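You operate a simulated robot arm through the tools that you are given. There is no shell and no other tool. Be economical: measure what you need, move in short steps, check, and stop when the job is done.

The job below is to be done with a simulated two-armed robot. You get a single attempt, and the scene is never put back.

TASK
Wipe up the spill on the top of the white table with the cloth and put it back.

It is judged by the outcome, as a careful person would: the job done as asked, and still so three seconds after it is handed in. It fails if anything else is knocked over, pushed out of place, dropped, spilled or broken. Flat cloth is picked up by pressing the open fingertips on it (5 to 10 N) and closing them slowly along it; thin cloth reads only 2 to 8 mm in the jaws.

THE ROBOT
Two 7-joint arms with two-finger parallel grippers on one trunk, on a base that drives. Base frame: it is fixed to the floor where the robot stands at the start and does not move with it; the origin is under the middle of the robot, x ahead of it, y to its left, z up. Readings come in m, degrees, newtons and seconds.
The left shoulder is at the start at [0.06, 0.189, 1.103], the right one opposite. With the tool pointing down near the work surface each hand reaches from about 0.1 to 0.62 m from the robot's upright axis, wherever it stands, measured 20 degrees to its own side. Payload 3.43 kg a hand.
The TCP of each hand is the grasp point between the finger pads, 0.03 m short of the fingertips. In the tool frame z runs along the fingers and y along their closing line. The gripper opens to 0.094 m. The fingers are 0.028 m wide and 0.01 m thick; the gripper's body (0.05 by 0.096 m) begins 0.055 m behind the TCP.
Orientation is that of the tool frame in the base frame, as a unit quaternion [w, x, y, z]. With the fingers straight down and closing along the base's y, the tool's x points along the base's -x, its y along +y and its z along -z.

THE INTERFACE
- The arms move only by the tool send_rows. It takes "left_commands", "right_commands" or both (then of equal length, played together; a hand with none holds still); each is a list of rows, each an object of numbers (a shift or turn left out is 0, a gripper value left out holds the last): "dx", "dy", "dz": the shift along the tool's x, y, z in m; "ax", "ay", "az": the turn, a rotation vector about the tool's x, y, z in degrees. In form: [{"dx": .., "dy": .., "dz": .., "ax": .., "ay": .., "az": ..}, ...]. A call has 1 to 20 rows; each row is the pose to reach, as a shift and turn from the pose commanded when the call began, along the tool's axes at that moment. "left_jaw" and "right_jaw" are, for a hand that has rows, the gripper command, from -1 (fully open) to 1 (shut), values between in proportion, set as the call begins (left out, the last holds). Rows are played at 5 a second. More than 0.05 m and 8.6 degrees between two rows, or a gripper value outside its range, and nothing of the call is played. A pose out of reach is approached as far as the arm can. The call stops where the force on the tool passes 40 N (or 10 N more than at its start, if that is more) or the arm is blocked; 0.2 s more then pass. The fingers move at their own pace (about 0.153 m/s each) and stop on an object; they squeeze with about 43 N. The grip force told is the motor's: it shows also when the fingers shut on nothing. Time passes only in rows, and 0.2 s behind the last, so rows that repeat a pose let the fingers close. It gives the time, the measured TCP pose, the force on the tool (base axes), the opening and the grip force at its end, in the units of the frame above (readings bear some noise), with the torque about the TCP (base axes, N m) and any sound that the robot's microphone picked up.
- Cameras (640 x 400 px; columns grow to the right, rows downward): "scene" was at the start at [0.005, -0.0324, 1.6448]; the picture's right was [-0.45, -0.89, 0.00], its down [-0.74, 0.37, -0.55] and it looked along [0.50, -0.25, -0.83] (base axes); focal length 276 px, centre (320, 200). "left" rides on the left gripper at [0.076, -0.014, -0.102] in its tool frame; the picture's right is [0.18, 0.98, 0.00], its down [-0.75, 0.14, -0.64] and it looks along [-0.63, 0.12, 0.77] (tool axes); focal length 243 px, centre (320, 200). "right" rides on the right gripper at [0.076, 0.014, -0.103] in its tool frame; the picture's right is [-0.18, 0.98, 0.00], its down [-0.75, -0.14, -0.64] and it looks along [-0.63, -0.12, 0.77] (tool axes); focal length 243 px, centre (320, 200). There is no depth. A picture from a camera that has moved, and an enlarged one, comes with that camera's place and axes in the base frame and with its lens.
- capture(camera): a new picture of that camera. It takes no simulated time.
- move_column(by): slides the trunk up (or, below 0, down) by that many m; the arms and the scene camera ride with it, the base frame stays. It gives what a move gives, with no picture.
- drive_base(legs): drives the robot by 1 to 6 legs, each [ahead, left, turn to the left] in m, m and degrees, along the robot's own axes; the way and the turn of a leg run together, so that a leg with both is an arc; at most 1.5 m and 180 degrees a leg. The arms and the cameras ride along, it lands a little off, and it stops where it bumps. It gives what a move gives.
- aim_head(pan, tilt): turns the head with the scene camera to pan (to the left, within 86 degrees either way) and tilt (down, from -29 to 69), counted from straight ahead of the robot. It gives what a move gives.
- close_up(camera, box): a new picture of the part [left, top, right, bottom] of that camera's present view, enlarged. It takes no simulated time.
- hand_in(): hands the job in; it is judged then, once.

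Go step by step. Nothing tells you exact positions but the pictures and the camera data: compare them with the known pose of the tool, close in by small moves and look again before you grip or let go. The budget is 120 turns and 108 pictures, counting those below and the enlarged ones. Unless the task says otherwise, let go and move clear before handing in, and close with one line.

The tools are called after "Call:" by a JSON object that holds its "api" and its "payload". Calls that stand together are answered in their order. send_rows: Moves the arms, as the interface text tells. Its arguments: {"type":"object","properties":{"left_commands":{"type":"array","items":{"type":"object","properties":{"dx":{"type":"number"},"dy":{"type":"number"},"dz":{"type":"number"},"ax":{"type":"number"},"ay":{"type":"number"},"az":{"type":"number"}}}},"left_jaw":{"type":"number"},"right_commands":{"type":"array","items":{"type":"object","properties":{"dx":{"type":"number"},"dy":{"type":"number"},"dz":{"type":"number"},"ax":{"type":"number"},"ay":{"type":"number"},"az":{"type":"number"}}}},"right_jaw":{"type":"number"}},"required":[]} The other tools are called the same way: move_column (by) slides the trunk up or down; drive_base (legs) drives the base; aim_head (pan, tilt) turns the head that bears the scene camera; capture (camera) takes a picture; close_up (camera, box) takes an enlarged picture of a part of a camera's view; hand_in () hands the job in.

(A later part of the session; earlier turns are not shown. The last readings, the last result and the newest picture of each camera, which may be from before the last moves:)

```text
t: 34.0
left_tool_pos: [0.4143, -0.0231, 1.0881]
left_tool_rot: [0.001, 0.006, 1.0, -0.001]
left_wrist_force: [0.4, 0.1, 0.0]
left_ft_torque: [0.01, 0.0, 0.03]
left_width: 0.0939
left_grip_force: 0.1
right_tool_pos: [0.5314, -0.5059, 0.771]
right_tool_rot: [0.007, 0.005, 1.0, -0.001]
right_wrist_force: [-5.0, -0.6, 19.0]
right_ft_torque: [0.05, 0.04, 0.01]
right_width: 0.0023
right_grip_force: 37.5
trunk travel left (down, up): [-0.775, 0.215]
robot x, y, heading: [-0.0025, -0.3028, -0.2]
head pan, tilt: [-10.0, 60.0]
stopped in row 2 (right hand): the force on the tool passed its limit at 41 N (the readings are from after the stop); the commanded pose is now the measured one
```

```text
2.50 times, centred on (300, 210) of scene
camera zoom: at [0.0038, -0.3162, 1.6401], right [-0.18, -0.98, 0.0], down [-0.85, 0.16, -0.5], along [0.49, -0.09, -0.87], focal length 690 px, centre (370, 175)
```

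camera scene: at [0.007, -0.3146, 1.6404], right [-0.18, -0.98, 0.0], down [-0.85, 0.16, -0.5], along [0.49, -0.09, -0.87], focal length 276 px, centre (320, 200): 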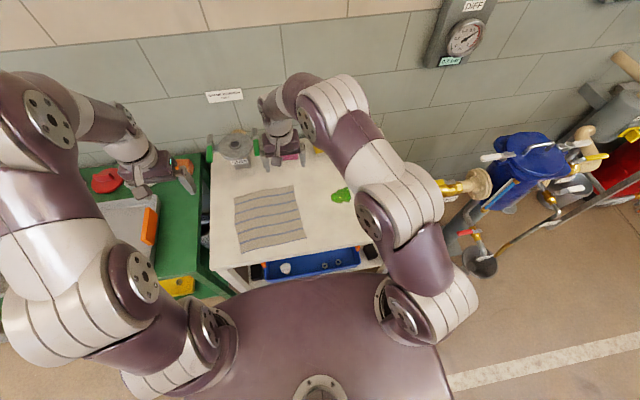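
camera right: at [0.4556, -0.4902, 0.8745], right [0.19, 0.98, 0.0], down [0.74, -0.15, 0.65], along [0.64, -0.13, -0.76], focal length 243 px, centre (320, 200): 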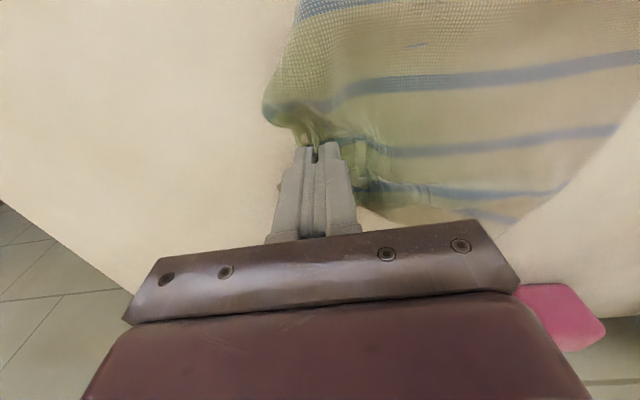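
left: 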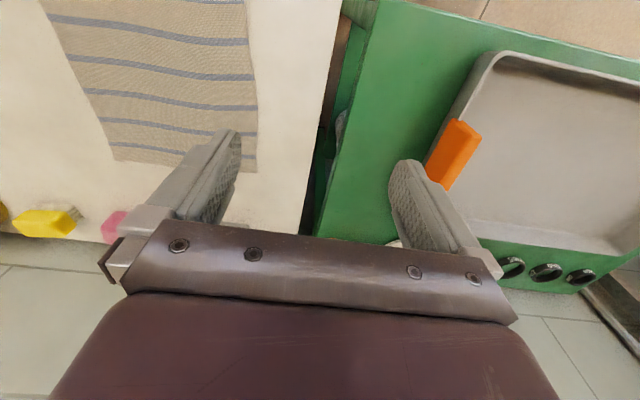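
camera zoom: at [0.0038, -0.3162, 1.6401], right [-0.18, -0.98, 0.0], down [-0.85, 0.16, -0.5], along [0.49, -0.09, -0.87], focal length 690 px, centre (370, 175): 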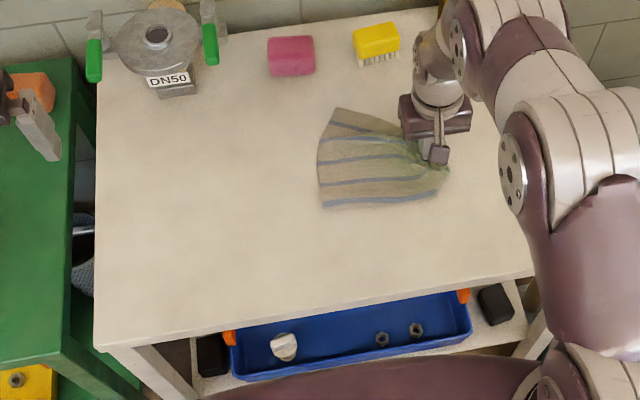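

Pressing was a bit too hard; I back off 2 mm and finish the lanes.

Call:
{"api": "send_rows", "payload": {"right_commands": [{"dz": -0.002}, {"dx": -0.02, "dz": -0.002}, {"dx": -0.02, "dy": -0.03, "dz": -0.002}, {"dx": -0.02, "dy": -0.06, "dz": -0.002}, {"dx": 0.0, "dy": -0.06, "dz": -0.002}, {"dx": 0.0, "dy": -0.03, "dz": -0.002}, {"dx": 0.0, "dy": 0.0, "dz": -0.002}, {"dx": 0.0, "dy": 0.03, "dz": -0.002}, {"dx": 0.0, "dy": 0.06, "dz": -0.002}, {"dx": 0.02, "dy": 0.06, "dz": -0.002}, {"dx": 0.02, "dy": 0.03, "dz": -0.002}, {"dx": 0.02, "dy": 0.0, "dz": -0.002}, {"dx": 0.02, "dy": -0.03, "dz": -0.002}, {"dx": 0.02, "dy": -0.06, "dz": -0.002}, {"dx": 0.04, "dy": -0.06, "dz": -0.002}, {"dx": 0.04, "dy": -0.03, "dz": -0.002}, {"dx": 0.04, "dy": 0.0, "dz": -0.002}, {"dx": 0.04, "dy": 0.03, "dz": -0.002}, {"dx": 0.04, "dy": 0.06, "dz": -0.002}]}}

Call:
{"api": "close_up", "payload": {"camera": "right", "box": [120, 50, 360, 260]}}

Call:
{"api": "close_up", "payload": {"camera": "scene", "box": [260, 130, 400, 240]}}

```text
t: 38.0
left_tool_pos: [0.416, -0.0235, 1.0863]
left_tool_rot: [0.001, 0.005, 1.0, -0.001]
left_wrist_force: [-0.8, 0.7, -0.6]
left_ft_torque: [-0.03, -0.01, -0.02]
left_width: 0.094
left_grip_force: 0.0
right_tool_pos: [0.4918, -0.4439, 0.7725]
right_tool_rot: [0.006, 0.006, 1.0, -0.001]
right_wrist_force: [-0.6, -5.3, 16.7]
right_ft_torque: [-0.13, -0.1, -0.03]
right_width: 0.0023
right_grip_force: 37.1
trunk travel left (down, up): [-0.775, 0.215]
robot x, y, heading: [-0.002, -0.3056, -0.5]
head pan, tilt: [-10.0, 60.0]
```

```text
1.90 times, centred on (240, 155) of right
camera zoom: at [0.415, -0.4278, 0.8747], right [0.19, 0.98, 0.0], down [0.74, -0.15, 0.65], along [0.64, -0.13, -0.76], focal length 462 px, centre (472, 286)
```

zoom: 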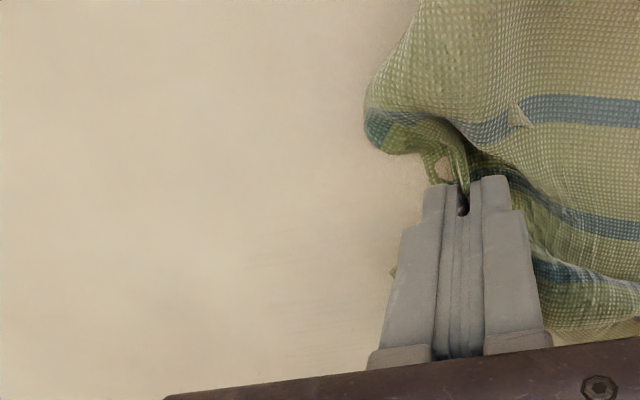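

```text
3.64 times, centred on (330, 185) of scene
camera zoom: at [0.004, -0.3162, 1.6405], right [-0.18, -0.98, 0.0], down [-0.85, 0.16, -0.5], along [0.49, -0.09, -0.87], focal length 1004 px, centre (284, 254)
```

zoom: 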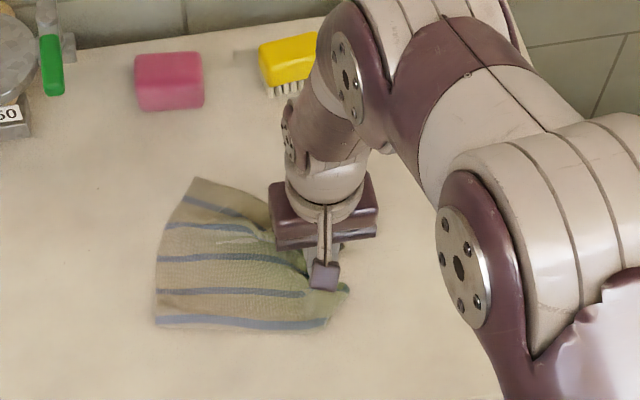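

Only very faint streaks remain near (0.51–0.55, -0.49). One more set of passes.

Call:
{"api": "send_rows", "payload": {"right_commands": [{"dx": 0.0, "dy": -0.03}, {"dx": 0.0, "dy": -0.06}, {"dx": 0.0, "dy": -0.095}, {"dx": -0.018, "dy": -0.095}, {"dx": -0.018, "dy": -0.06}, {"dx": -0.018, "dy": -0.03}, {"dx": -0.018, "dy": 0.0}, {"dx": -0.036, "dy": 0.0}, {"dx": -0.036, "dy": -0.03}, {"dx": -0.036, "dy": -0.06}, {"dx": -0.036, "dy": -0.095}, {"dx": -0.054, "dy": -0.095}, {"dx": -0.054, "dy": -0.06}, {"dx": -0.054, "dy": -0.03}, {"dx": -0.054, "dy": 0.0}, {"dx": -0.07, "dy": -0.01}, {"dx": -0.07, "dy": -0.04}, {"dx": -0.07, "dy": -0.07}, {"dx": -0.07, "dy": -0.1}]}}

Call:
{"api": "send_rows", "payload": {"right_commands": [{"dz": -0.002}, {"dx": 0.02, "dz": -0.001}, {"dx": 0.02, "dy": 0.03, "dz": -0.001}, {"dx": 0.02, "dy": 0.06, "dz": -0.001}, {"dx": 0.02, "dy": 0.09, "dz": -0.001}, {"dx": 0.04, "dy": 0.09, "dz": -0.001}, {"dx": 0.04, "dy": 0.06, "dz": -0.001}, {"dx": 0.04, "dy": 0.03, "dz": -0.001}, {"dx": 0.04, "dy": 0.0, "dz": -0.001}, {"dx": 0.06, "dy": 0.0, "dz": -0.001}, {"dx": 0.06, "dy": 0.03, "dz": -0.001}, {"dx": 0.06, "dy": 0.06, "dz": -0.001}, {"dx": 0.06, "dy": 0.1, "dz": -0.001}, {"dx": 0.06, "dy": 0.13, "dz": -0.001}]}}

Call:
{"api": "close_up", "payload": {"camera": "right", "box": [120, 50, 360, 260]}}

Call:
{"api": "close_up", "payload": {"camera": "scene", "box": [260, 130, 400, 240]}}

```text
t: 42.0
left_tool_pos: [0.4153, -0.0249, 1.0869]
left_tool_rot: [0.0, 0.005, 1.0, -0.001]
left_wrist_force: [0.1, 0.5, -0.3]
left_ft_torque: [0.0, -0.04, 0.02]
left_width: 0.0941
left_grip_force: 0.0
right_tool_pos: [0.5637, -0.5468, 0.7727]
right_tool_rot: [0.006, 0.004, 1.0, -0.001]
right_wrist_force: [-0.1, 0.8, 3.3]
right_ft_torque: [0.08, -0.06, 0.01]
right_width: 0.0025
right_grip_force: 36.6
trunk travel left (down, up): [-0.775, 0.215]
robot x, y, heading: [0.0003, -0.3019, -0.3]
head pan, tilt: [-10.0, 60.0]
```

```text
t: 45.0
left_tool_pos: [0.4168, -0.0238, 1.087]
left_tool_rot: [0.0, 0.005, 1.0, 0.0]
left_wrist_force: [-0.1, -0.3, -0.5]
left_ft_torque: [0.01, 0.01, -0.01]
left_width: 0.0939
left_grip_force: 0.1
right_tool_pos: [0.5018, -0.4176, 0.7749]
right_tool_rot: [0.006, 0.005, 1.0, 0.0]
right_wrist_force: [0.3, 0.3, 0.1]
right_ft_torque: [-0.01, 0.01, 0.0]
right_width: 0.0023
right_grip_force: 37.0
trunk travel left (down, up): [-0.775, 0.215]
robot x, y, heading: [0.0005, -0.3061, -0.8]
head pan, tilt: [-10.0, 60.0]
```

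```text
1.90 times, centred on (240, 155) of right
camera zoom: at [0.4264, -0.4017, 0.8767], right [0.19, 0.98, 0.0], down [0.75, -0.15, 0.65], along [0.64, -0.13, -0.76], focal length 462 px, centre (472, 286)
```

zoom: 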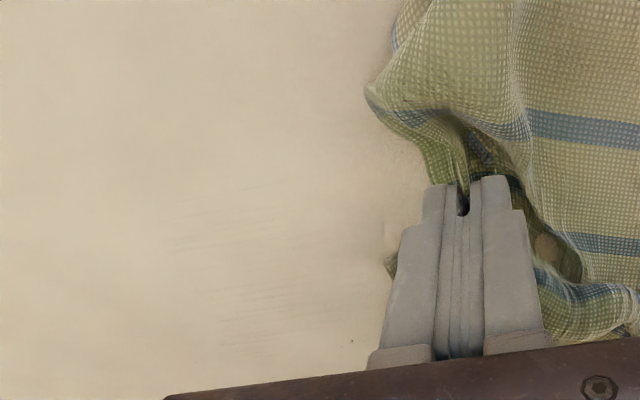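

```text
3.64 times, centred on (330, 185) of scene
camera zoom: at [0.0064, -0.3165, 1.6404], right [-0.18, -0.98, 0.0], down [-0.85, 0.16, -0.5], along [0.49, -0.09, -0.87], focal length 1004 px, centre (284, 254)
```

zoom: 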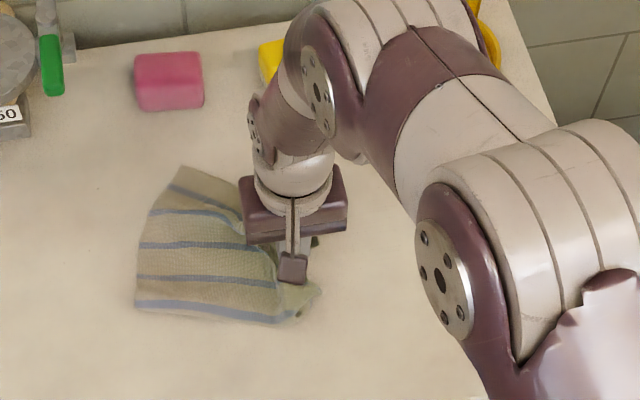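

Nearly invisible streaks remain; one more firm round to clear them.

Call:
{"api": "send_rows", "payload": {"right_commands": [{"dx": 0.015, "dy": -0.02, "dz": 0.004}, {"dx": 0.015, "dy": -0.05, "dz": 0.004}, {"dx": 0.015, "dy": -0.08, "dz": 0.004}, {"dx": 0.015, "dy": -0.11, "dz": 0.004}, {"dx": 0.015, "dy": -0.13, "dz": 0.004}, {"dx": 0.0, "dy": -0.13, "dz": 0.004}, {"dx": 0.0, "dy": -0.1, "dz": 0.004}, {"dx": 0.0, "dy": -0.07, "dz": 0.004}, {"dx": 0.0, "dy": -0.03, "dz": 0.004}, {"dx": -0.015, "dy": -0.03, "dz": 0.004}, {"dx": -0.015, "dy": -0.07, "dz": 0.004}, {"dx": -0.015, "dy": -0.1, "dz": 0.004}, {"dx": -0.015, "dy": -0.13, "dz": 0.004}, {"dx": -0.03, "dy": -0.13, "dz": 0.004}, {"dx": -0.03, "dy": -0.1, "dz": 0.004}, {"dx": -0.03, "dy": -0.07, "dz": 0.004}, {"dx": -0.03, "dy": -0.03, "dz": 0.004}]}}

Call:
{"api": "send_rows", "payload": {"right_commands": [{"dx": -0.015, "dz": 0.0}, {"dx": -0.015, "dy": -0.04}, {"dx": -0.015, "dy": -0.07}, {"dx": -0.015, "dy": -0.1}, {"dx": -0.03, "dy": -0.1}, {"dx": -0.03, "dy": -0.07}, {"dx": -0.03, "dy": -0.04}, {"dx": -0.03, "dy": -0.02}, {"dx": -0.01, "dy": -0.02}, {"dx": -0.01, "dy": -0.06}, {"dx": -0.01, "dy": -0.1}, {"dx": 0.01, "dy": -0.1}, {"dx": 0.01, "dy": -0.06}, {"dx": 0.01, "dy": -0.02}, {"dx": 0.03, "dy": 0.0}, {"dx": 0.03, "dy": 0.03}]}}

Call:
{"api": "close_up", "payload": {"camera": "right", "box": [120, 50, 360, 260]}}

```text
t: 46.2
left_tool_pos: [0.4145, -0.024, 1.087]
left_tool_rot: [0.001, 0.005, 1.0, 0.001]
left_wrist_force: [0.5, 0.1, -0.1]
left_ft_torque: [0.01, 0.01, 0.0]
left_width: 0.0944
left_grip_force: 0.1
right_tool_pos: [0.4858, -0.5347, 0.7727]
right_tool_rot: [0.009, 0.003, 1.0, -0.001]
right_wrist_force: [-5.9, 4.3, 26.9]
right_ft_torque: [0.23, 0.12, 0.02]
right_width: 0.0023
right_grip_force: 37.4
trunk travel left (down, up): [-0.775, 0.215]
robot x, y, heading: [-0.0041, -0.3041, -0.5]
head pan, tilt: [-10.0, 60.0]
stopped in row 5 (right hand): the force on the tool passed its limit at 42 N (the readings are from after the stop); the commanded pose is now the measured one
```

```text
t: 47.0
left_tool_pos: [0.4145, -0.0233, 1.0877]
left_tool_rot: [0.002, 0.004, 1.0, 0.0]
left_wrist_force: [1.1, -0.3, 0.6]
left_ft_torque: [0.0, 0.0, 0.01]
left_width: 0.0939
left_grip_force: 0.0
right_tool_pos: [0.5016, -0.6074, 0.7722]
right_tool_rot: [0.013, 0.003, 1.0, -0.002]
right_wrist_force: [-7.1, 1.7, 30.1]
right_ft_torque: [0.18, 0.2, 0.02]
right_width: 0.0025
right_grip_force: 37.0
trunk travel left (down, up): [-0.775, 0.215]
robot x, y, heading: [0.0002, -0.3015, -0.3]
head pan, tilt: [-10.0, 60.0]
stopped in row 4 (right hand): the force on the tool passed its limit at 43 N (the readings are from after the stop); the commanded pose is now the measured one
```

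```text
1.90 times, centred on (240, 155) of right
camera zoom: at [0.423, -0.5914, 0.8736], right [0.19, 0.98, 0.0], down [0.74, -0.14, 0.66], along [0.65, -0.13, -0.75], focal length 462 px, centre (472, 286)
```

zoom: 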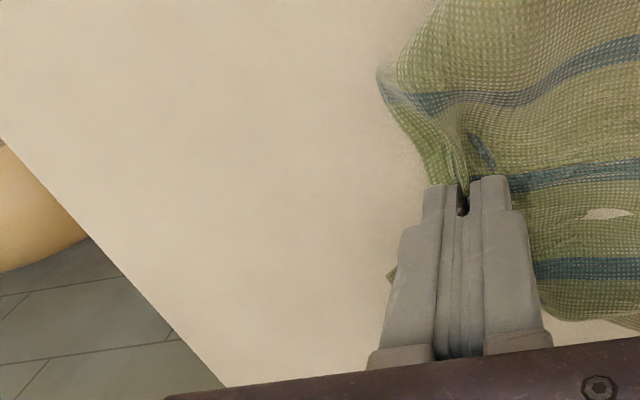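

The area beside the hand looks clean. I back off slightly, correct a small tilt, and do the last lanes on the way back.

Call:
{"api": "send_rows", "payload": {"right_commands": [{"dz": -0.002, "ay": 1.4}, {"dx": -0.02, "dy": 0.04, "dz": -0.002, "ay": 1.4}, {"dx": -0.02, "dy": 0.07, "dz": -0.0015, "ay": 1.4}, {"dx": -0.02, "dy": 0.1, "dz": -0.0015, "ay": 1.4}, {"dx": -0.02, "dy": 0.13, "dz": -0.0015, "ay": 1.4}, {"dx": -0.02, "dy": 0.16, "dz": -0.0015, "ay": 1.4}, {"dx": -0.035, "dy": 0.16, "dz": -0.0015, "ay": 1.4}, {"dx": -0.035, "dy": 0.13, "dz": -0.0015, "ay": 1.4}, {"dx": -0.035, "dy": 0.1, "dz": -0.0015, "ay": 1.4}, {"dx": -0.035, "dy": 0.06, "dz": -0.0015, "ay": 1.4}, {"dx": -0.05, "dy": 0.06, "dz": -0.0015, "ay": 1.4}, {"dx": -0.05, "dy": 0.1, "dz": -0.0015, "ay": 1.4}, {"dx": -0.05, "dy": 0.13, "dz": -0.0015, "ay": 1.4}, {"dx": -0.05, "dy": 0.16, "dz": -0.0015, "ay": 1.4}, {"dx": -0.02, "dy": 0.17, "dz": -0.0015, "ay": 1.4}, {"dx": 0.0, "dy": 0.19, "dz": -0.0015, "ay": 1.4}]}}

Call:
{"api": "close_up", "payload": {"camera": "right", "box": [120, 50, 360, 260]}}

Call:
{"api": "close_up", "payload": {"camera": "scene", "box": [260, 130, 400, 240]}}

```text
t: 50.4
left_tool_pos: [0.4148, -0.0236, 1.0878]
left_tool_rot: [0.001, 0.004, 1.0, 0.001]
left_wrist_force: [0.6, 0.3, 0.5]
left_ft_torque: [-0.02, -0.01, 0.01]
left_width: 0.094
left_grip_force: 0.1
right_tool_pos: [0.5015, -0.4181, 0.7729]
right_tool_rot: [0.001, 0.004, 1.0, -0.001]
right_wrist_force: [6.0, -8.1, 41.1]
right_ft_torque: [-0.09, -0.49, -0.07]
right_width: 0.0021
right_grip_force: 36.9
trunk travel left (down, up): [-0.775, 0.215]
robot x, y, heading: [-0.0019, -0.3055, -0.8]
head pan, tilt: [-10.0, 60.0]
```

```text
1.90 times, centred on (240, 155) of right
camera zoom: at [0.4264, -0.4028, 0.8753], right [0.19, 0.98, 0.0], down [0.75, -0.15, 0.64], along [0.63, -0.12, -0.77], focal length 462 px, centre (472, 286)
```

zoom: 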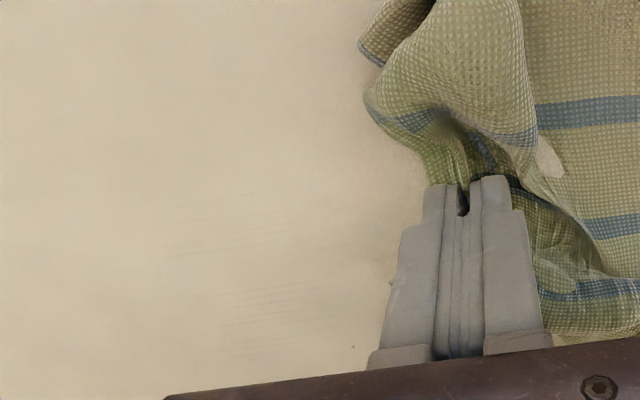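

```text
3.64 times, centred on (330, 185) of scene
camera zoom: at [0.0025, -0.3166, 1.6407], right [-0.18, -0.98, 0.0], down [-0.85, 0.16, -0.5], along [0.49, -0.09, -0.86], focal length 1004 px, centre (284, 254)
```

zoom: 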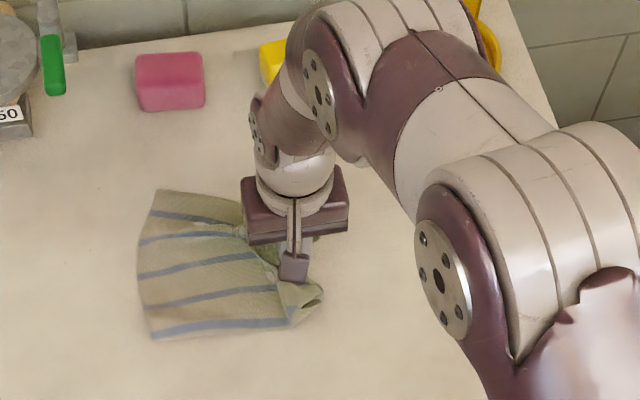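

Barely perceptible streaks. One round of cross strokes (along x) to finish, with reduced pressure.

Call:
{"api": "send_rows", "payload": {"right_commands": [{"dx": 0.015, "dy": -0.02, "dz": -0.002}, {"dx": 0.015, "dy": -0.04, "dz": -0.0015}, {"dx": -0.015, "dy": -0.04, "dz": -0.0015}, {"dx": -0.04, "dy": -0.04, "dz": -0.0015}, {"dx": -0.065, "dy": -0.04, "dz": -0.0015}, {"dx": -0.065, "dy": -0.06, "dz": -0.0015}, {"dx": -0.04, "dy": -0.06, "dz": -0.0015}, {"dx": -0.015, "dy": -0.06, "dz": -0.0015}, {"dx": 0.015, "dy": -0.06, "dz": -0.0015}, {"dx": 0.015, "dy": -0.08, "dz": -0.0015}, {"dx": -0.015, "dy": -0.08, "dz": -0.0015}, {"dx": -0.04, "dy": -0.08, "dz": -0.0015}, {"dx": -0.065, "dy": -0.08, "dz": -0.0015}, {"dx": -0.065, "dy": -0.1, "dz": -0.0015}, {"dx": -0.04, "dy": -0.1, "dz": -0.0015}, {"dx": -0.015, "dy": -0.1, "dz": -0.0015}, {"dx": 0.015, "dy": -0.1, "dz": -0.0015}, {"dx": 0.015, "dy": -0.12, "dz": -0.0015}]}}

Call:
{"api": "send_rows", "payload": {"right_commands": [{"dx": -0.03}, {"dx": -0.055}, {"dx": -0.08}, {"dx": -0.08, "dy": 0.02}, {"dx": -0.055, "dy": 0.02}, {"dx": -0.03, "dy": 0.02}, {"dx": 0.0, "dy": 0.02}, {"dx": 0.0, "dy": 0.05}, {"dx": -0.03, "dy": 0.05}, {"dx": -0.055, "dy": 0.05}, {"dx": -0.08, "dy": 0.05}, {"dx": -0.08, "dy": 0.075}, {"dx": -0.055, "dy": 0.075}, {"dx": -0.03, "dy": 0.075}, {"dx": 0.0, "dy": 0.075}, {"dx": 0.0, "dy": 0.11}]}}

Call:
{"api": "close_up", "payload": {"camera": "right", "box": [120, 50, 360, 260]}}

Call:
{"api": "close_up", "payload": {"camera": "scene", "box": [260, 130, 400, 240]}}

```text
t: 54.2
left_tool_pos: [0.4161, -0.0234, 1.0861]
left_tool_rot: [0.001, 0.004, 1.0, 0.0]
left_wrist_force: [0.6, 0.1, -0.5]
left_ft_torque: [0.0, 0.0, -0.01]
left_width: 0.0939
left_grip_force: 0.0
right_tool_pos: [0.4848, -0.5341, 0.7736]
right_tool_rot: [-0.004, 0.004, 1.0, -0.001]
right_wrist_force: [-1.4, 2.4, 10.1]
right_ft_torque: [0.17, -0.03, 0.03]
right_width: 0.0023
right_grip_force: 36.6
trunk travel left (down, up): [-0.775, 0.215]
robot x, y, heading: [-0.0017, -0.3018, -0.6]
head pan, tilt: [-10.0, 60.0]
```

```text
t: 57.6
left_tool_pos: [0.4155, -0.0233, 1.086]
left_tool_rot: [0.0, 0.004, 1.0, -0.001]
left_wrist_force: [-0.1, 0.4, -0.6]
left_ft_torque: [-0.03, -0.02, -0.05]
left_width: 0.094
left_grip_force: 0.0
right_tool_pos: [0.486, -0.428, 0.7737]
right_tool_rot: [-0.004, 0.003, 1.0, -0.001]
right_wrist_force: [-1.7, -2.1, 9.3]
right_ft_torque: [-0.09, -0.04, -0.03]
right_width: 0.0022
right_grip_force: 37.0
trunk travel left (down, up): [-0.775, 0.215]
robot x, y, heading: [0.0017, -0.3046, -0.7]
head pan, tilt: [-10.0, 60.0]
```

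```text
1.90 times, centred on (240, 155) of right
camera zoom: at [0.4104, -0.4113, 0.8767], right [0.19, 0.98, -0.01], down [0.76, -0.15, 0.64], along [0.62, -0.13, -0.77], focal length 462 px, centre (472, 286)
```

zoom: 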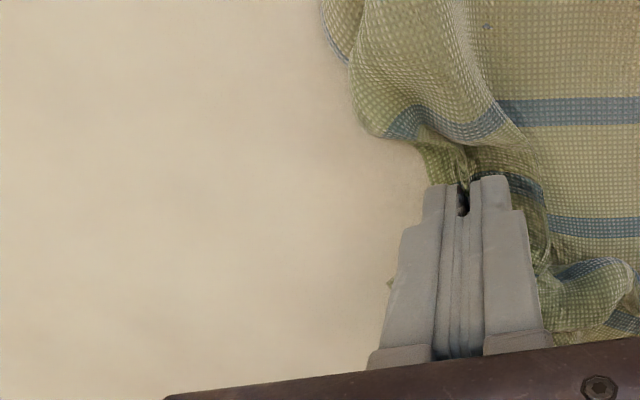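

```text
3.64 times, centred on (330, 185) of scene
camera zoom: at [0.0054, -0.3156, 1.6403], right [-0.18, -0.98, 0.0], down [-0.85, 0.16, -0.5], along [0.49, -0.09, -0.87], focal length 1004 px, centre (284, 254)
```

zoom: 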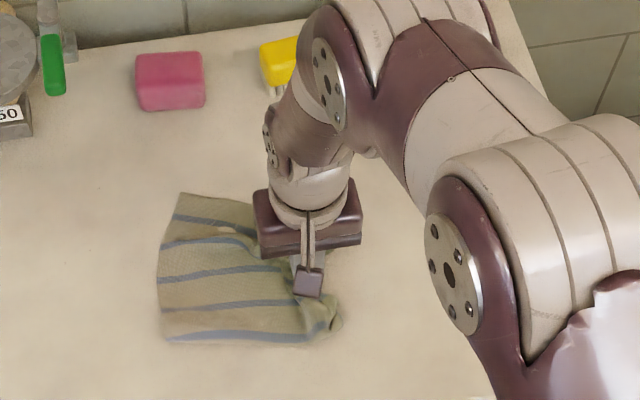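

The table looks clean now. To lay the cloth back flat I need reach further left, so I lift it, inspect once more, then shift the base 0.25 m left.

Call:
{"api": "send_rows", "payload": {"right_commands": [{"dz": -0.03}, {"dz": -0.06}, {"dz": -0.09}, {"dz": -0.12}, {"dz": -0.15}, {"dz": -0.18}, {"dz": -0.21}, {"dz": -0.24}, {"dz": -0.26}, {"dz": -0.265}]}}

Call:
{"api": "close_up", "payload": {"camera": "scene", "box": [240, 130, 400, 240]}}

Call:
{"api": "drive_base", "payload": {"legs": [[0, 0.25, 0]]}}

Call:
{"api": "capture", "payload": {"camera": "scene"}}

Call:
{"api": "capture", "payload": {"camera": "right"}}

```text
t: 59.8
left_tool_pos: [0.417, -0.0232, 1.0859]
left_tool_rot: [0.001, 0.004, 1.0, 0.0]
left_wrist_force: [-0.4, 0.1, -0.5]
left_ft_torque: [0.0, -0.01, -0.04]
left_width: 0.094
left_grip_force: 0.0
right_tool_pos: [0.4887, -0.4259, 1.0362]
right_tool_rot: [-0.003, 0.004, 1.0, -0.001]
right_wrist_force: [0.0, 0.4, -0.5]
right_ft_torque: [0.0, 0.0, 0.02]
right_width: 0.0022
right_grip_force: 36.8
trunk travel left (down, up): [-0.775, 0.215]
robot x, y, heading: [0.0008, -0.3033, -0.6]
head pan, tilt: [-10.0, 60.0]
```

```text
3.64 times, centred on (320, 185) of scene
camera zoom: at [0.0066, -0.3168, 1.6404], right [-0.18, -0.98, 0.0], down [-0.85, 0.16, -0.5], along [0.49, -0.09, -0.87], focal length 1004 px, centre (320, 254)
```

zoom: 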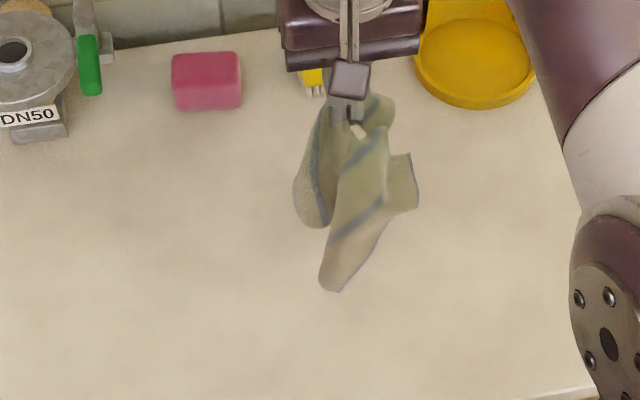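

```text
t: 61.7
left_tool_pos: [0.4182, 0.2321, 1.0867]
left_tool_rot: [0.0, 0.004, 1.0, 0.0]
left_wrist_force: [0.8, 0.0, -0.5]
left_ft_torque: [0.02, 0.03, 0.03]
left_width: 0.0941
left_grip_force: 0.1
right_tool_pos: [0.489, -0.1703, 1.0354]
right_tool_rot: [-0.003, 0.005, 1.0, -0.002]
right_wrist_force: [0.0, 0.1, -0.4]
right_ft_torque: [0.0, -0.01, -0.03]
right_width: 0.002
right_grip_force: 37.2
trunk travel left (down, up): [-0.775, 0.215]
robot x, y, heading: [0.0002, -0.0469, -0.5]
head pan, tilt: [-10.0, 60.0]
```

```text
68 pictures are left
camera scene: at [0.0087, -0.0615, 1.6404], right [-0.18, -0.98, 0.0], down [-0.85, 0.16, -0.5], along [0.49, -0.09, -0.87], focal length 276 px, centre (320, 200)
```

scene: 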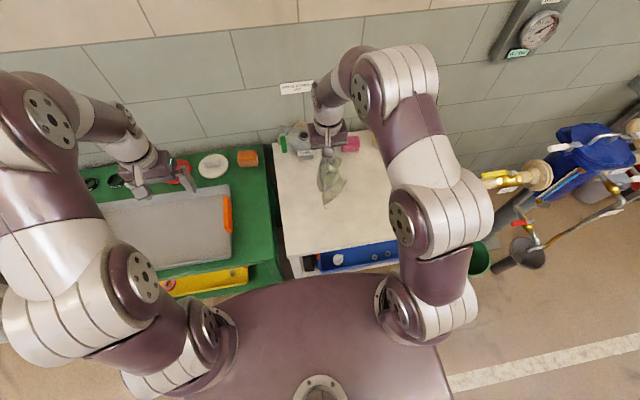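

```text
67 pictures are left
camera right: at [0.4149, -0.1542, 1.139], right [0.19, 0.98, 0.0], down [0.76, -0.15, 0.64], along [0.63, -0.13, -0.77], focal length 243 px, centre (320, 200)
```

right: 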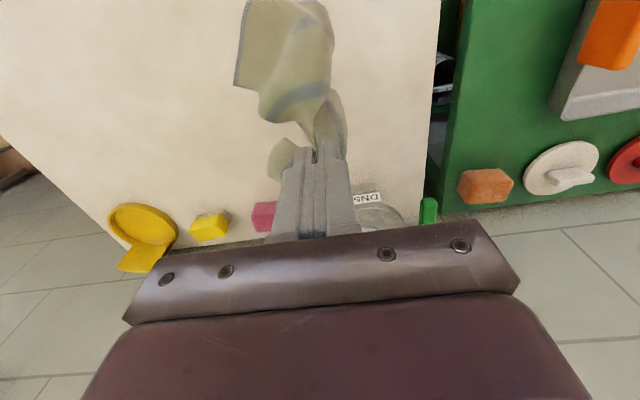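

The table is spotless. Now lay the cloth back: bottom edge touches down near y≈-0.08, then I sweep right while lowering and pull it taut to its original pinch point (0.4975, -0.291).

Call:
{"api": "send_rows", "payload": {"right_commands": [{"dx": -0.004, "dy": 0.03}, {"dx": -0.009, "dy": 0.06}, {"dx": -0.009, "dy": 0.09}, {"dx": -0.009, "dy": 0.09}, {"dx": -0.009, "dy": 0.09, "dz": 0.03}, {"dx": -0.009, "dy": 0.09, "dz": 0.06}, {"dx": -0.009, "dy": 0.06, "dz": 0.067}, {"dx": -0.009, "dy": 0.03, "dz": 0.08}, {"dx": -0.009, "dy": 0.0, "dz": 0.095}, {"dx": -0.009, "dy": -0.025, "dz": 0.115}, {"dx": -0.009, "dy": -0.05, "dz": 0.14}, {"dx": -0.009, "dy": -0.07, "dz": 0.17}, {"dx": -0.009, "dy": -0.085, "dz": 0.2}, {"dx": -0.009, "dy": -0.095, "dz": 0.23}, {"dx": -0.009, "dy": -0.1, "dz": 0.25}, {"dx": -0.009, "dy": -0.105, "dz": 0.258}, {"dx": -0.009, "dy": -0.12, "dz": 0.258}]}}

Call:
{"api": "close_up", "payload": {"camera": "scene", "box": [260, 110, 420, 270]}}

Call:
{"api": "capture", "payload": {"camera": "right"}}

```text
t: 65.3
left_tool_pos: [0.4186, 0.2315, 1.0875]
left_tool_rot: [0.0, 0.004, 1.0, -0.001]
left_wrist_force: [0.1, -0.9, 0.9]
left_ft_torque: [-0.01, 0.0, 0.01]
left_width: 0.094
left_grip_force: 0.0
right_tool_pos: [0.4972, -0.2919, 0.7762]
right_tool_rot: [-0.003, 0.003, 1.0, -0.001]
right_wrist_force: [-0.1, 0.1, 1.0]
right_ft_torque: [0.02, -0.01, 0.01]
right_width: 0.0022
right_grip_force: 36.6
trunk travel left (down, up): [-0.775, 0.215]
robot x, y, heading: [0.0029, -0.052, -0.7]
head pan, tilt: [-10.0, 60.0]
```

```text
2.50 times, centred on (340, 190) of scene
camera zoom: at [0.0085, -0.0616, 1.6404], right [-0.18, -0.98, 0.0], down [-0.85, 0.16, -0.5], along [0.49, -0.09, -0.87], focal length 690 px, centre (270, 225)
```

zoom: 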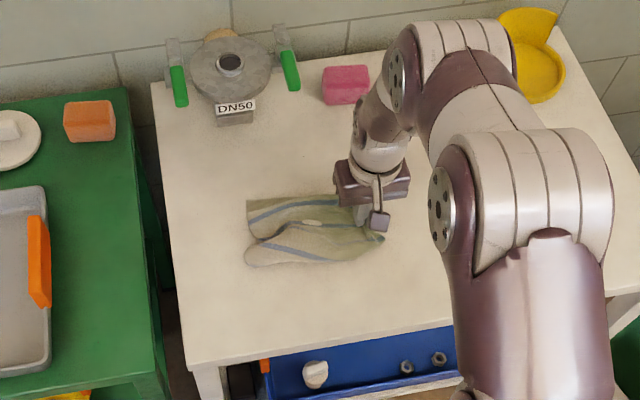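

```text
65 pictures are left
camera right: at [0.4219, -0.2758, 0.8797], right [0.19, 0.98, 0.0], down [0.76, -0.15, 0.64], along [0.63, -0.12, -0.77], focal length 243 px, centre (320, 200)
```

right: 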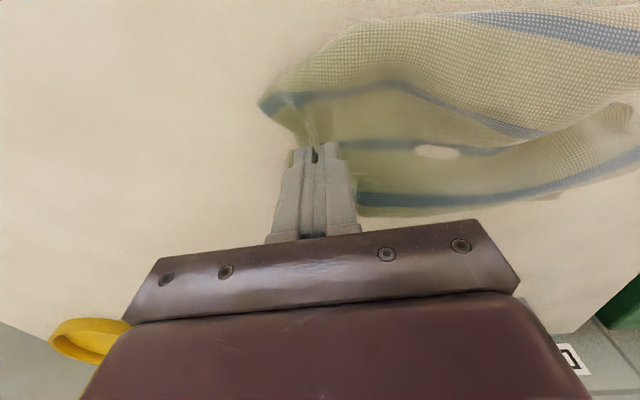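

The cloth is back but folded lengthwise. I release, move up and look, then spread it out.

Call:
{"api": "send_rows", "payload": {"right_commands": [{"dz": 0.0}, {"dz": 0.0}], "right_jaw": 0.4}}

Call:
{"api": "send_rows", "payload": {"right_commands": [{"dz": -0.02}, {"dz": -0.06}, {"dz": -0.1}, {"dz": -0.14}, {"dy": -0.05, "dz": -0.16}, {"dy": -0.1, "dz": -0.16}, {"dy": -0.14, "dz": -0.16}]}}

Call:
{"api": "close_up", "payload": {"camera": "scene", "box": [290, 140, 390, 240]}}

Call:
{"api": "capture", "payload": {"camera": "right"}}

```text
t: 65.9
left_tool_pos: [0.4195, 0.2314, 1.0864]
left_tool_rot: [0.002, 0.004, 1.0, 0.001]
left_wrist_force: [0.8, -0.4, -0.5]
left_ft_torque: [-0.01, 0.02, 0.03]
left_width: 0.0941
left_grip_force: 0.0
right_tool_pos: [0.4966, -0.2915, 0.7761]
right_tool_rot: [-0.003, 0.004, 1.0, -0.001]
right_wrist_force: [-0.2, -1.4, -0.1]
right_ft_torque: [0.0, -0.02, -0.01]
right_width: 0.0279
right_grip_force: 0.0
trunk travel left (down, up): [-0.775, 0.215]
robot x, y, heading: [0.0011, -0.0489, -0.6]
head pan, tilt: [-10.0, 60.0]
```

```text
refused: row 5 steps farther than a row can; nothing moved
```

```text
4.00 times, centred on (340, 190) of scene
camera zoom: at [0.0086, -0.061, 1.6404], right [-0.18, -0.98, 0.0], down [-0.85, 0.16, -0.5], along [0.49, -0.09, -0.87], focal length 1104 px, centre (240, 240)
```

zoom: 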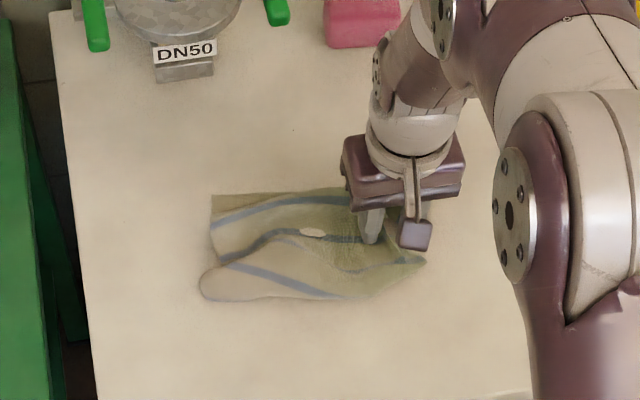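

```text
63 pictures are left
camera right: at [0.422, -0.2755, 0.88], right [0.19, 0.98, 0.0], down [0.76, -0.15, 0.64], along [0.63, -0.13, -0.77], focal length 243 px, centre (320, 200)
```

right: 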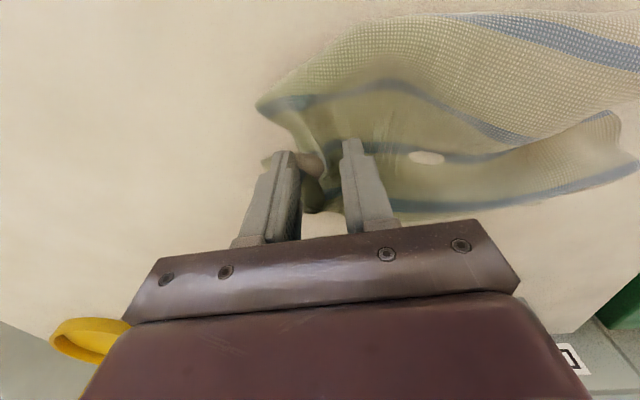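

Call:
{"api": "send_rows", "payload": {"right_commands": [{"dz": -0.02}, {"dz": -0.06}, {"dz": -0.1}, {"dz": -0.14}, {"dy": -0.045, "dz": -0.15}, {"dy": -0.09, "dz": -0.15}, {"dy": -0.13, "dz": -0.15}]}}

Call:
{"api": "close_up", "payload": {"camera": "scene", "box": [290, 140, 390, 240]}}

Call:
{"api": "capture", "payload": {"camera": "right"}}

```text
t: 67.5
left_tool_pos: [0.4189, 0.2319, 1.0858]
left_tool_rot: [0.001, 0.004, 1.0, 0.0]
left_wrist_force: [0.4, -0.8, -0.1]
left_ft_torque: [-0.02, -0.05, 0.04]
left_width: 0.0941
left_grip_force: 0.1
right_tool_pos: [0.4993, -0.4222, 0.9285]
right_tool_rot: [-0.003, 0.004, 1.0, 0.0]
right_wrist_force: [-0.9, -0.6, -0.6]
right_ft_torque: [0.01, 0.0, -0.03]
right_width: 0.0281
right_grip_force: 0.0
trunk travel left (down, up): [-0.775, 0.215]
robot x, y, heading: [0.0038, -0.0482, -0.2]
head pan, tilt: [-10.0, 60.0]
```

```text
4.00 times, centred on (340, 190) of scene
camera zoom: at [0.0084, -0.062, 1.6404], right [-0.18, -0.98, 0.0], down [-0.85, 0.16, -0.5], along [0.49, -0.09, -0.87], focal length 1104 px, centre (240, 240)
```

zoom: 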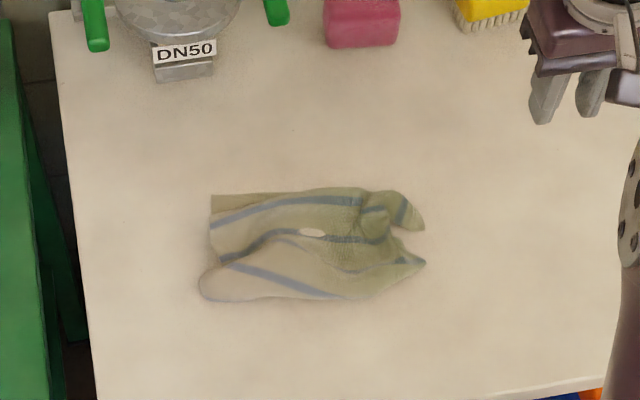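

```text
61 pictures are left
camera right: at [0.4239, -0.4063, 1.031], right [0.19, 0.98, 0.0], down [0.76, -0.15, 0.64], along [0.63, -0.12, -0.77], focal length 243 px, centre (320, 200)
```

right: 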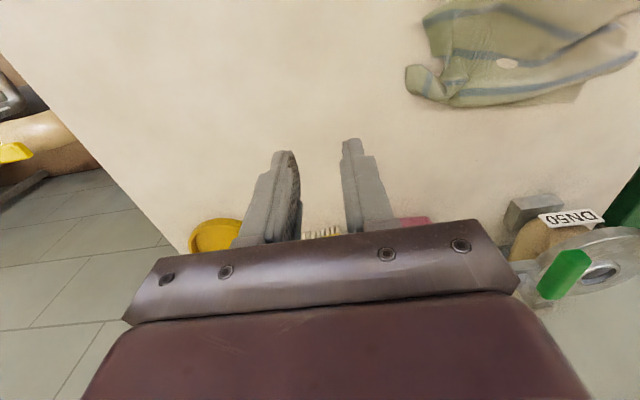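

The cloth is folded under at its front and right parts. I'll look from nearby to plan a two-handed re-spread by its back corners.

Call:
{"api": "send_rows", "payload": {"right_commands": [{"dx": 0.03, "dy": 0.03}, {"dx": 0.06, "dy": 0.06}, {"dx": 0.08, "dy": 0.1}, {"dx": 0.09, "dy": 0.14}, {"dx": 0.1, "dy": 0.17}]}}

Call:
{"api": "capture", "payload": {"camera": "right"}}

Call:
{"api": "close_up", "payload": {"camera": "scene", "box": [315, 165, 375, 215]}}

```text
t: 68.7
left_tool_pos: [0.4185, 0.2333, 1.0859]
left_tool_rot: [0.001, 0.004, 1.0, -0.001]
left_wrist_force: [0.3, 0.5, 0.2]
left_ft_torque: [-0.02, 0.01, -0.02]
left_width: 0.094
left_grip_force: 0.0
right_tool_pos: [0.3963, -0.2485, 0.9286]
right_tool_rot: [-0.002, 0.004, 1.0, -0.002]
right_wrist_force: [0.1, 0.9, -0.4]
right_ft_torque: [0.0, 0.02, 0.03]
right_width: 0.0284
right_grip_force: 0.1
trunk travel left (down, up): [-0.775, 0.215]
robot x, y, heading: [-0.0053, -0.0508, -0.5]
head pan, tilt: [-10.0, 60.0]
```

```text
60 pictures are left
camera right: at [0.3218, -0.2325, 1.0321], right [0.19, 0.98, 0.0], down [0.76, -0.15, 0.64], along [0.63, -0.13, -0.77], focal length 243 px, centre (320, 200)
```

right: 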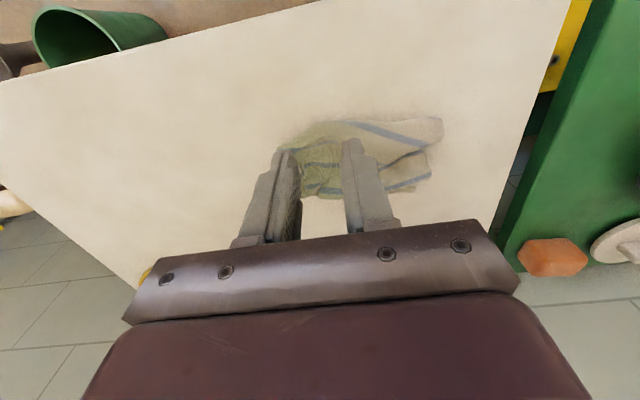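

```text
8.00 times, centred on (345, 190) of scene
camera zoom: at [0.0083, -0.0601, 1.6404], right [-0.18, -0.98, 0.0], down [-0.85, 0.16, -0.5], along [0.49, -0.09, -0.87], focal length 2209 px, centre (120, 280)
```

zoom: 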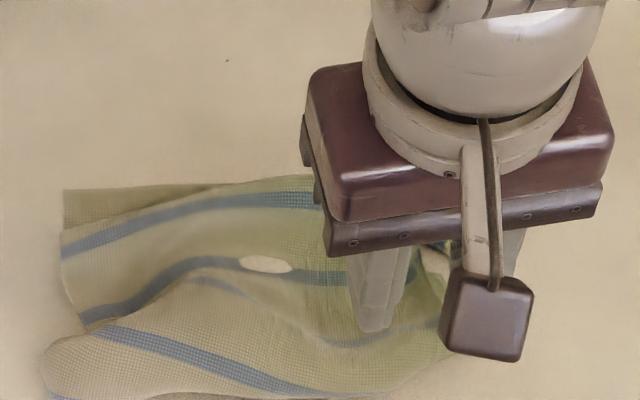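

Moving the right hand aside for an unobstructed view of the right end of the cloth.

Call:
{"api": "send_rows", "payload": {"right_commands": [{"dy": -0.045}, {"dy": -0.09}, {"dy": -0.135}, {"dy": -0.18}]}}

Call:
{"api": "close_up", "payload": {"camera": "scene", "box": [320, 170, 370, 205]}}

```text
t: 69.7
left_tool_pos: [0.419, 0.2302, 1.0872]
left_tool_rot: [0.001, 0.004, 1.0, 0.001]
left_wrist_force: [-0.9, -0.8, 0.0]
left_ft_torque: [0.02, 0.05, 0.01]
left_width: 0.094
left_grip_force: 0.0
right_tool_pos: [0.3966, -0.4306, 0.9317]
right_tool_rot: [-0.003, 0.005, 1.0, -0.001]
right_wrist_force: [-0.2, -0.2, 0.8]
right_ft_torque: [0.04, -0.02, 0.04]
right_width: 0.0281
right_grip_force: 0.0
trunk travel left (down, up): [-0.775, 0.215]
robot x, y, heading: [-0.0005, -0.0496, -0.5]
head pan, tilt: [-10.0, 60.0]
```

```text
11.43 times, centred on (345, 188) of scene
camera zoom: at [0.0085, -0.063, 1.6404], right [-0.18, -0.98, 0.0], down [-0.85, 0.16, -0.5], along [0.49, -0.09, -0.87], focal length 3155 px, centre (34, 343)
```

zoom: 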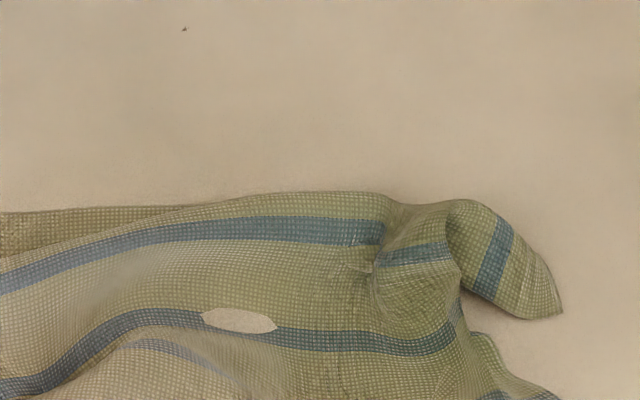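

The back-right corner flap is at about (0.515, -0.314) and the back-left corner at about (0.567, -0.136). I shift the base 0.16 m right so both hands reach comfortably.

Call:
{"api": "drive_base", "payload": {"legs": [[0, -0.16, 0]]}}

Call:
{"api": "close_up", "payload": {"camera": "scene", "box": [260, 140, 360, 240]}}

Call:
{"api": "capture", "payload": {"camera": "left"}}

```text
t: 71.1
left_tool_pos: [0.4164, 0.079, 1.0869]
left_tool_rot: [0.001, 0.002, 1.0, -0.001]
left_wrist_force: [0.3, -0.5, -0.2]
left_ft_torque: [0.05, -0.01, 0.01]
left_width: 0.0941
left_grip_force: 0.1
right_tool_pos: [0.3974, -0.5828, 0.9327]
right_tool_rot: [-0.003, 0.002, 1.0, -0.001]
right_wrist_force: [0.8, 0.2, -0.8]
right_ft_torque: [0.01, 0.01, 0.01]
right_width: 0.028
right_grip_force: 0.0
trunk travel left (down, up): [-0.775, 0.215]
robot x, y, heading: [0.0003, -0.2039, -0.4]
head pan, tilt: [-10.0, 60.0]
```

```text
4.00 times, centred on (310, 190) of scene
camera zoom: at [0.0076, -0.2161, 1.6404], right [-0.18, -0.98, 0.0], down [-0.85, 0.15, -0.5], along [0.49, -0.09, -0.87], focal length 1104 px, centre (360, 240)
```

zoom: 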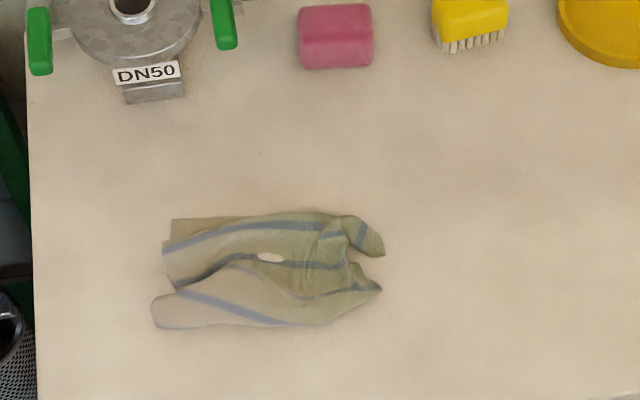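

```text
56 pictures are left
camera left: at [0.3402, 0.0646, 1.188], right [-0.18, 0.98, 0.0], down [0.75, 0.14, 0.64], along [0.63, 0.11, -0.77], focal length 243 px, centre (320, 200)
```

left: 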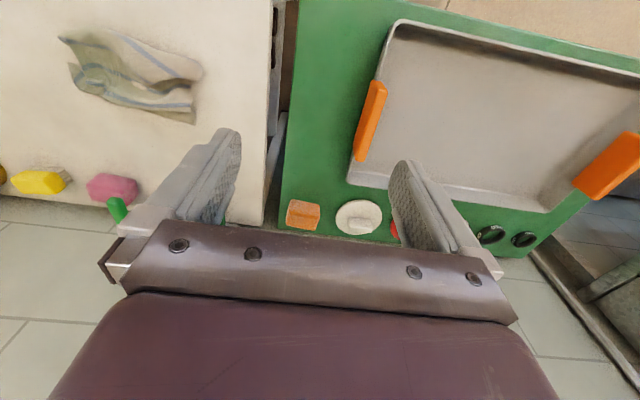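

Positions confirmed by both cameras. I bring both hands above the back corners, half open.

Call:
{"api": "send_rows", "payload": {"left_commands": [{"dx": -0.02, "dy": -0.034, "dz": 0.02}, {"dx": -0.04, "dy": -0.068, "dz": 0.04}, {"dx": -0.06, "dy": -0.102, "dz": 0.06}, {"dx": -0.08, "dy": -0.136, "dz": 0.08}, {"dx": -0.1, "dy": -0.17, "dz": 0.1}, {"dx": -0.12, "dy": -0.204, "dz": 0.12}, {"dx": -0.14, "dy": -0.245, "dz": 0.14}, {"dx": -0.14, "dy": -0.245, "dz": 0.18}, {"dx": -0.14, "dy": -0.245, "dz": 0.22}, {"dx": -0.14, "dy": -0.245, "dz": 0.26}], "right_commands": [{"dx": -0.017, "dy": 0.038}, {"dx": -0.034, "dy": 0.076}, {"dx": -0.051, "dy": 0.114}, {"dx": -0.068, "dy": 0.152}, {"dx": -0.085, "dy": 0.19}, {"dx": -0.102, "dy": 0.228}, {"dx": -0.119, "dy": 0.266}, {"dx": -0.119, "dy": 0.27, "dz": 0.03}, {"dx": -0.119, "dy": 0.27, "dz": 0.06}, {"dx": -0.119, "dy": 0.27, "dz": 0.1}], "left_jaw": -0.05, "right_jaw": -0.05}}

Call:
{"api": "capture", "payload": {"camera": "left"}}

Call:
{"api": "capture", "payload": {"camera": "right"}}

Call:
{"api": "close_up", "payload": {"camera": "scene", "box": [260, 140, 360, 240]}}

```text
t: 73.3
left_tool_pos: [0.557, -0.1691, 0.8278]
left_tool_rot: [0.001, 0.003, 1.0, -0.001]
left_wrist_force: [-0.4, -0.2, -0.1]
left_ft_torque: [0.02, 0.02, 0.02]
left_width: 0.0496
left_grip_force: 0.1
right_tool_pos: [0.5187, -0.3157, 0.8285]
right_tool_rot: [-0.003, 0.001, 1.0, -0.001]
right_wrist_force: [-0.5, 0.3, 0.5]
right_ft_torque: [-0.01, 0.01, 0.02]
right_width: 0.0496
right_grip_force: 0.2
trunk travel left (down, up): [-0.775, 0.215]
robot x, y, heading: [-0.0033, -0.2052, -0.0]
head pan, tilt: [-10.0, 60.0]
```

```text
55 pictures are left
camera left: at [0.4798, -0.1821, 0.9285], right [-0.18, 0.98, 0.0], down [0.75, 0.14, 0.64], along [0.63, 0.11, -0.77], focal length 243 px, centre (320, 200)
```

left: 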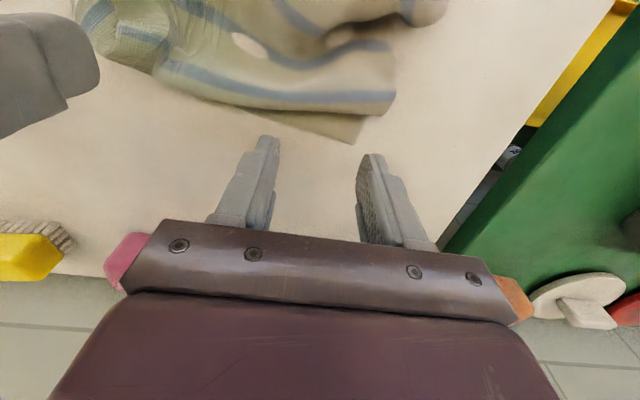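

```text
54 pictures are left
camera right: at [0.4432, -0.3002, 0.9333], right [0.19, 0.98, 0.0], down [0.76, -0.14, 0.64], along [0.63, -0.12, -0.77], focal length 243 px, centre (320, 200)
```

right: 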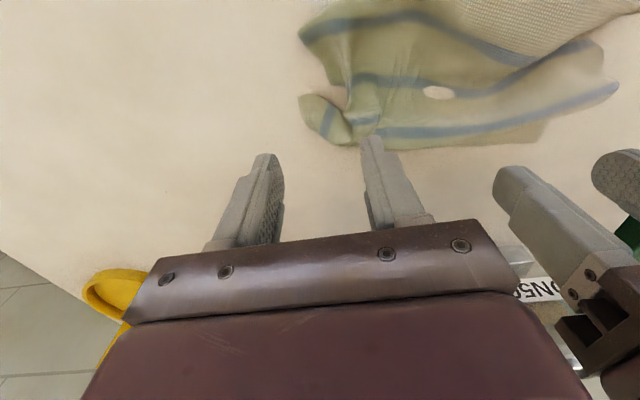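

```text
4.00 times, centred on (310, 190) of scene
camera zoom: at [0.0097, -0.2178, 1.6405], right [-0.18, -0.98, 0.0], down [-0.85, 0.15, -0.5], along [0.49, -0.09, -0.87], focal length 1104 px, centre (360, 240)
```

zoom: 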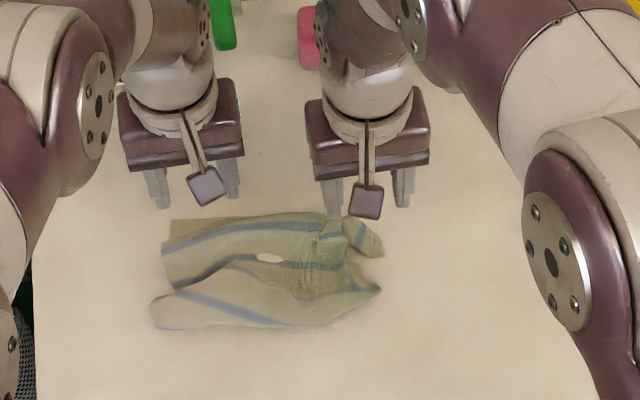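

Targets check out. Small corrections, then descend both hands to light contact.

Call:
{"api": "send_rows", "payload": {"left_commands": [{"dx": 0.005, "dy": 0.0, "dz": 0.02}, {"dx": 0.005, "dz": 0.04}, {"dx": 0.005, "dz": 0.05}, {"dx": 0.005, "dz": 0.053}, {"dx": 0.005, "dz": 0.055}, {"dx": 0.005, "dz": 0.056}], "right_commands": [{"dx": 0.006, "dy": 0.003, "dz": 0.02}, {"dx": 0.006, "dy": 0.003, "dz": 0.04}, {"dx": 0.006, "dy": 0.003, "dz": 0.05}, {"dx": 0.006, "dy": 0.003, "dz": 0.053}, {"dx": 0.006, "dy": 0.003, "dz": 0.055}, {"dx": 0.006, "dy": 0.003, "dz": 0.056}]}}

Call:
{"api": "capture", "payload": {"camera": "left"}}

Call:
{"api": "capture", "payload": {"camera": "right"}}

```text
t: 74.7
left_tool_pos: [0.5499, -0.1684, 0.7725]
left_tool_rot: [0.001, 0.001, 1.0, 0.0]
left_wrist_force: [-0.2, 0.3, 1.1]
left_ft_torque: [0.02, -0.01, 0.02]
left_width: 0.0495
left_grip_force: 0.1
right_tool_pos: [0.5117, -0.3124, 0.7749]
right_tool_rot: [-0.003, 0.003, 1.0, -0.001]
right_wrist_force: [-0.1, -1.0, 3.3]
right_ft_torque: [0.09, -0.05, 0.01]
right_width: 0.0488
right_grip_force: 0.1
trunk travel left (down, up): [-0.775, 0.215]
robot x, y, heading: [-0.0019, -0.2044, -0.2]
head pan, tilt: [-10.0, 60.0]
```

```text
52 pictures are left
camera left: at [0.4743, -0.182, 0.8735], right [-0.18, 0.98, 0.0], down [0.75, 0.14, 0.64], along [0.63, 0.11, -0.77], focal length 243 px, centre (320, 200)
```

left: 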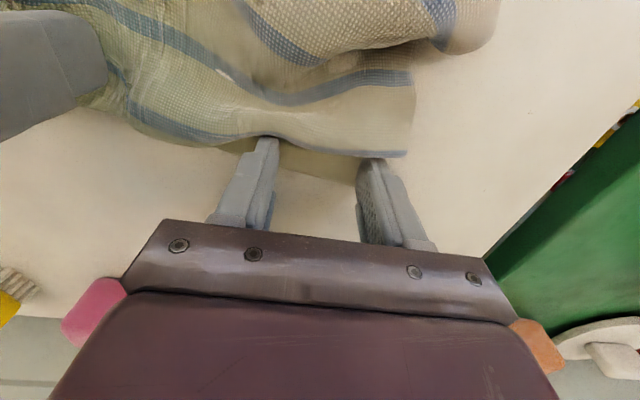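

```text
51 pictures are left
camera right: at [0.436, -0.2959, 0.8781], right [0.19, 0.98, 0.0], down [0.76, -0.14, 0.64], along [0.63, -0.12, -0.77], focal length 243 px, centre (320, 200)
```

right: 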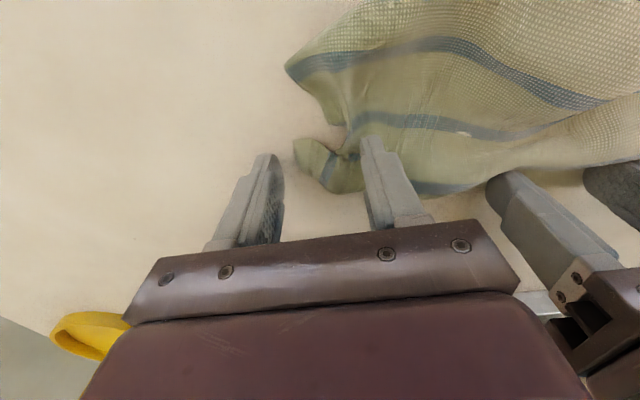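

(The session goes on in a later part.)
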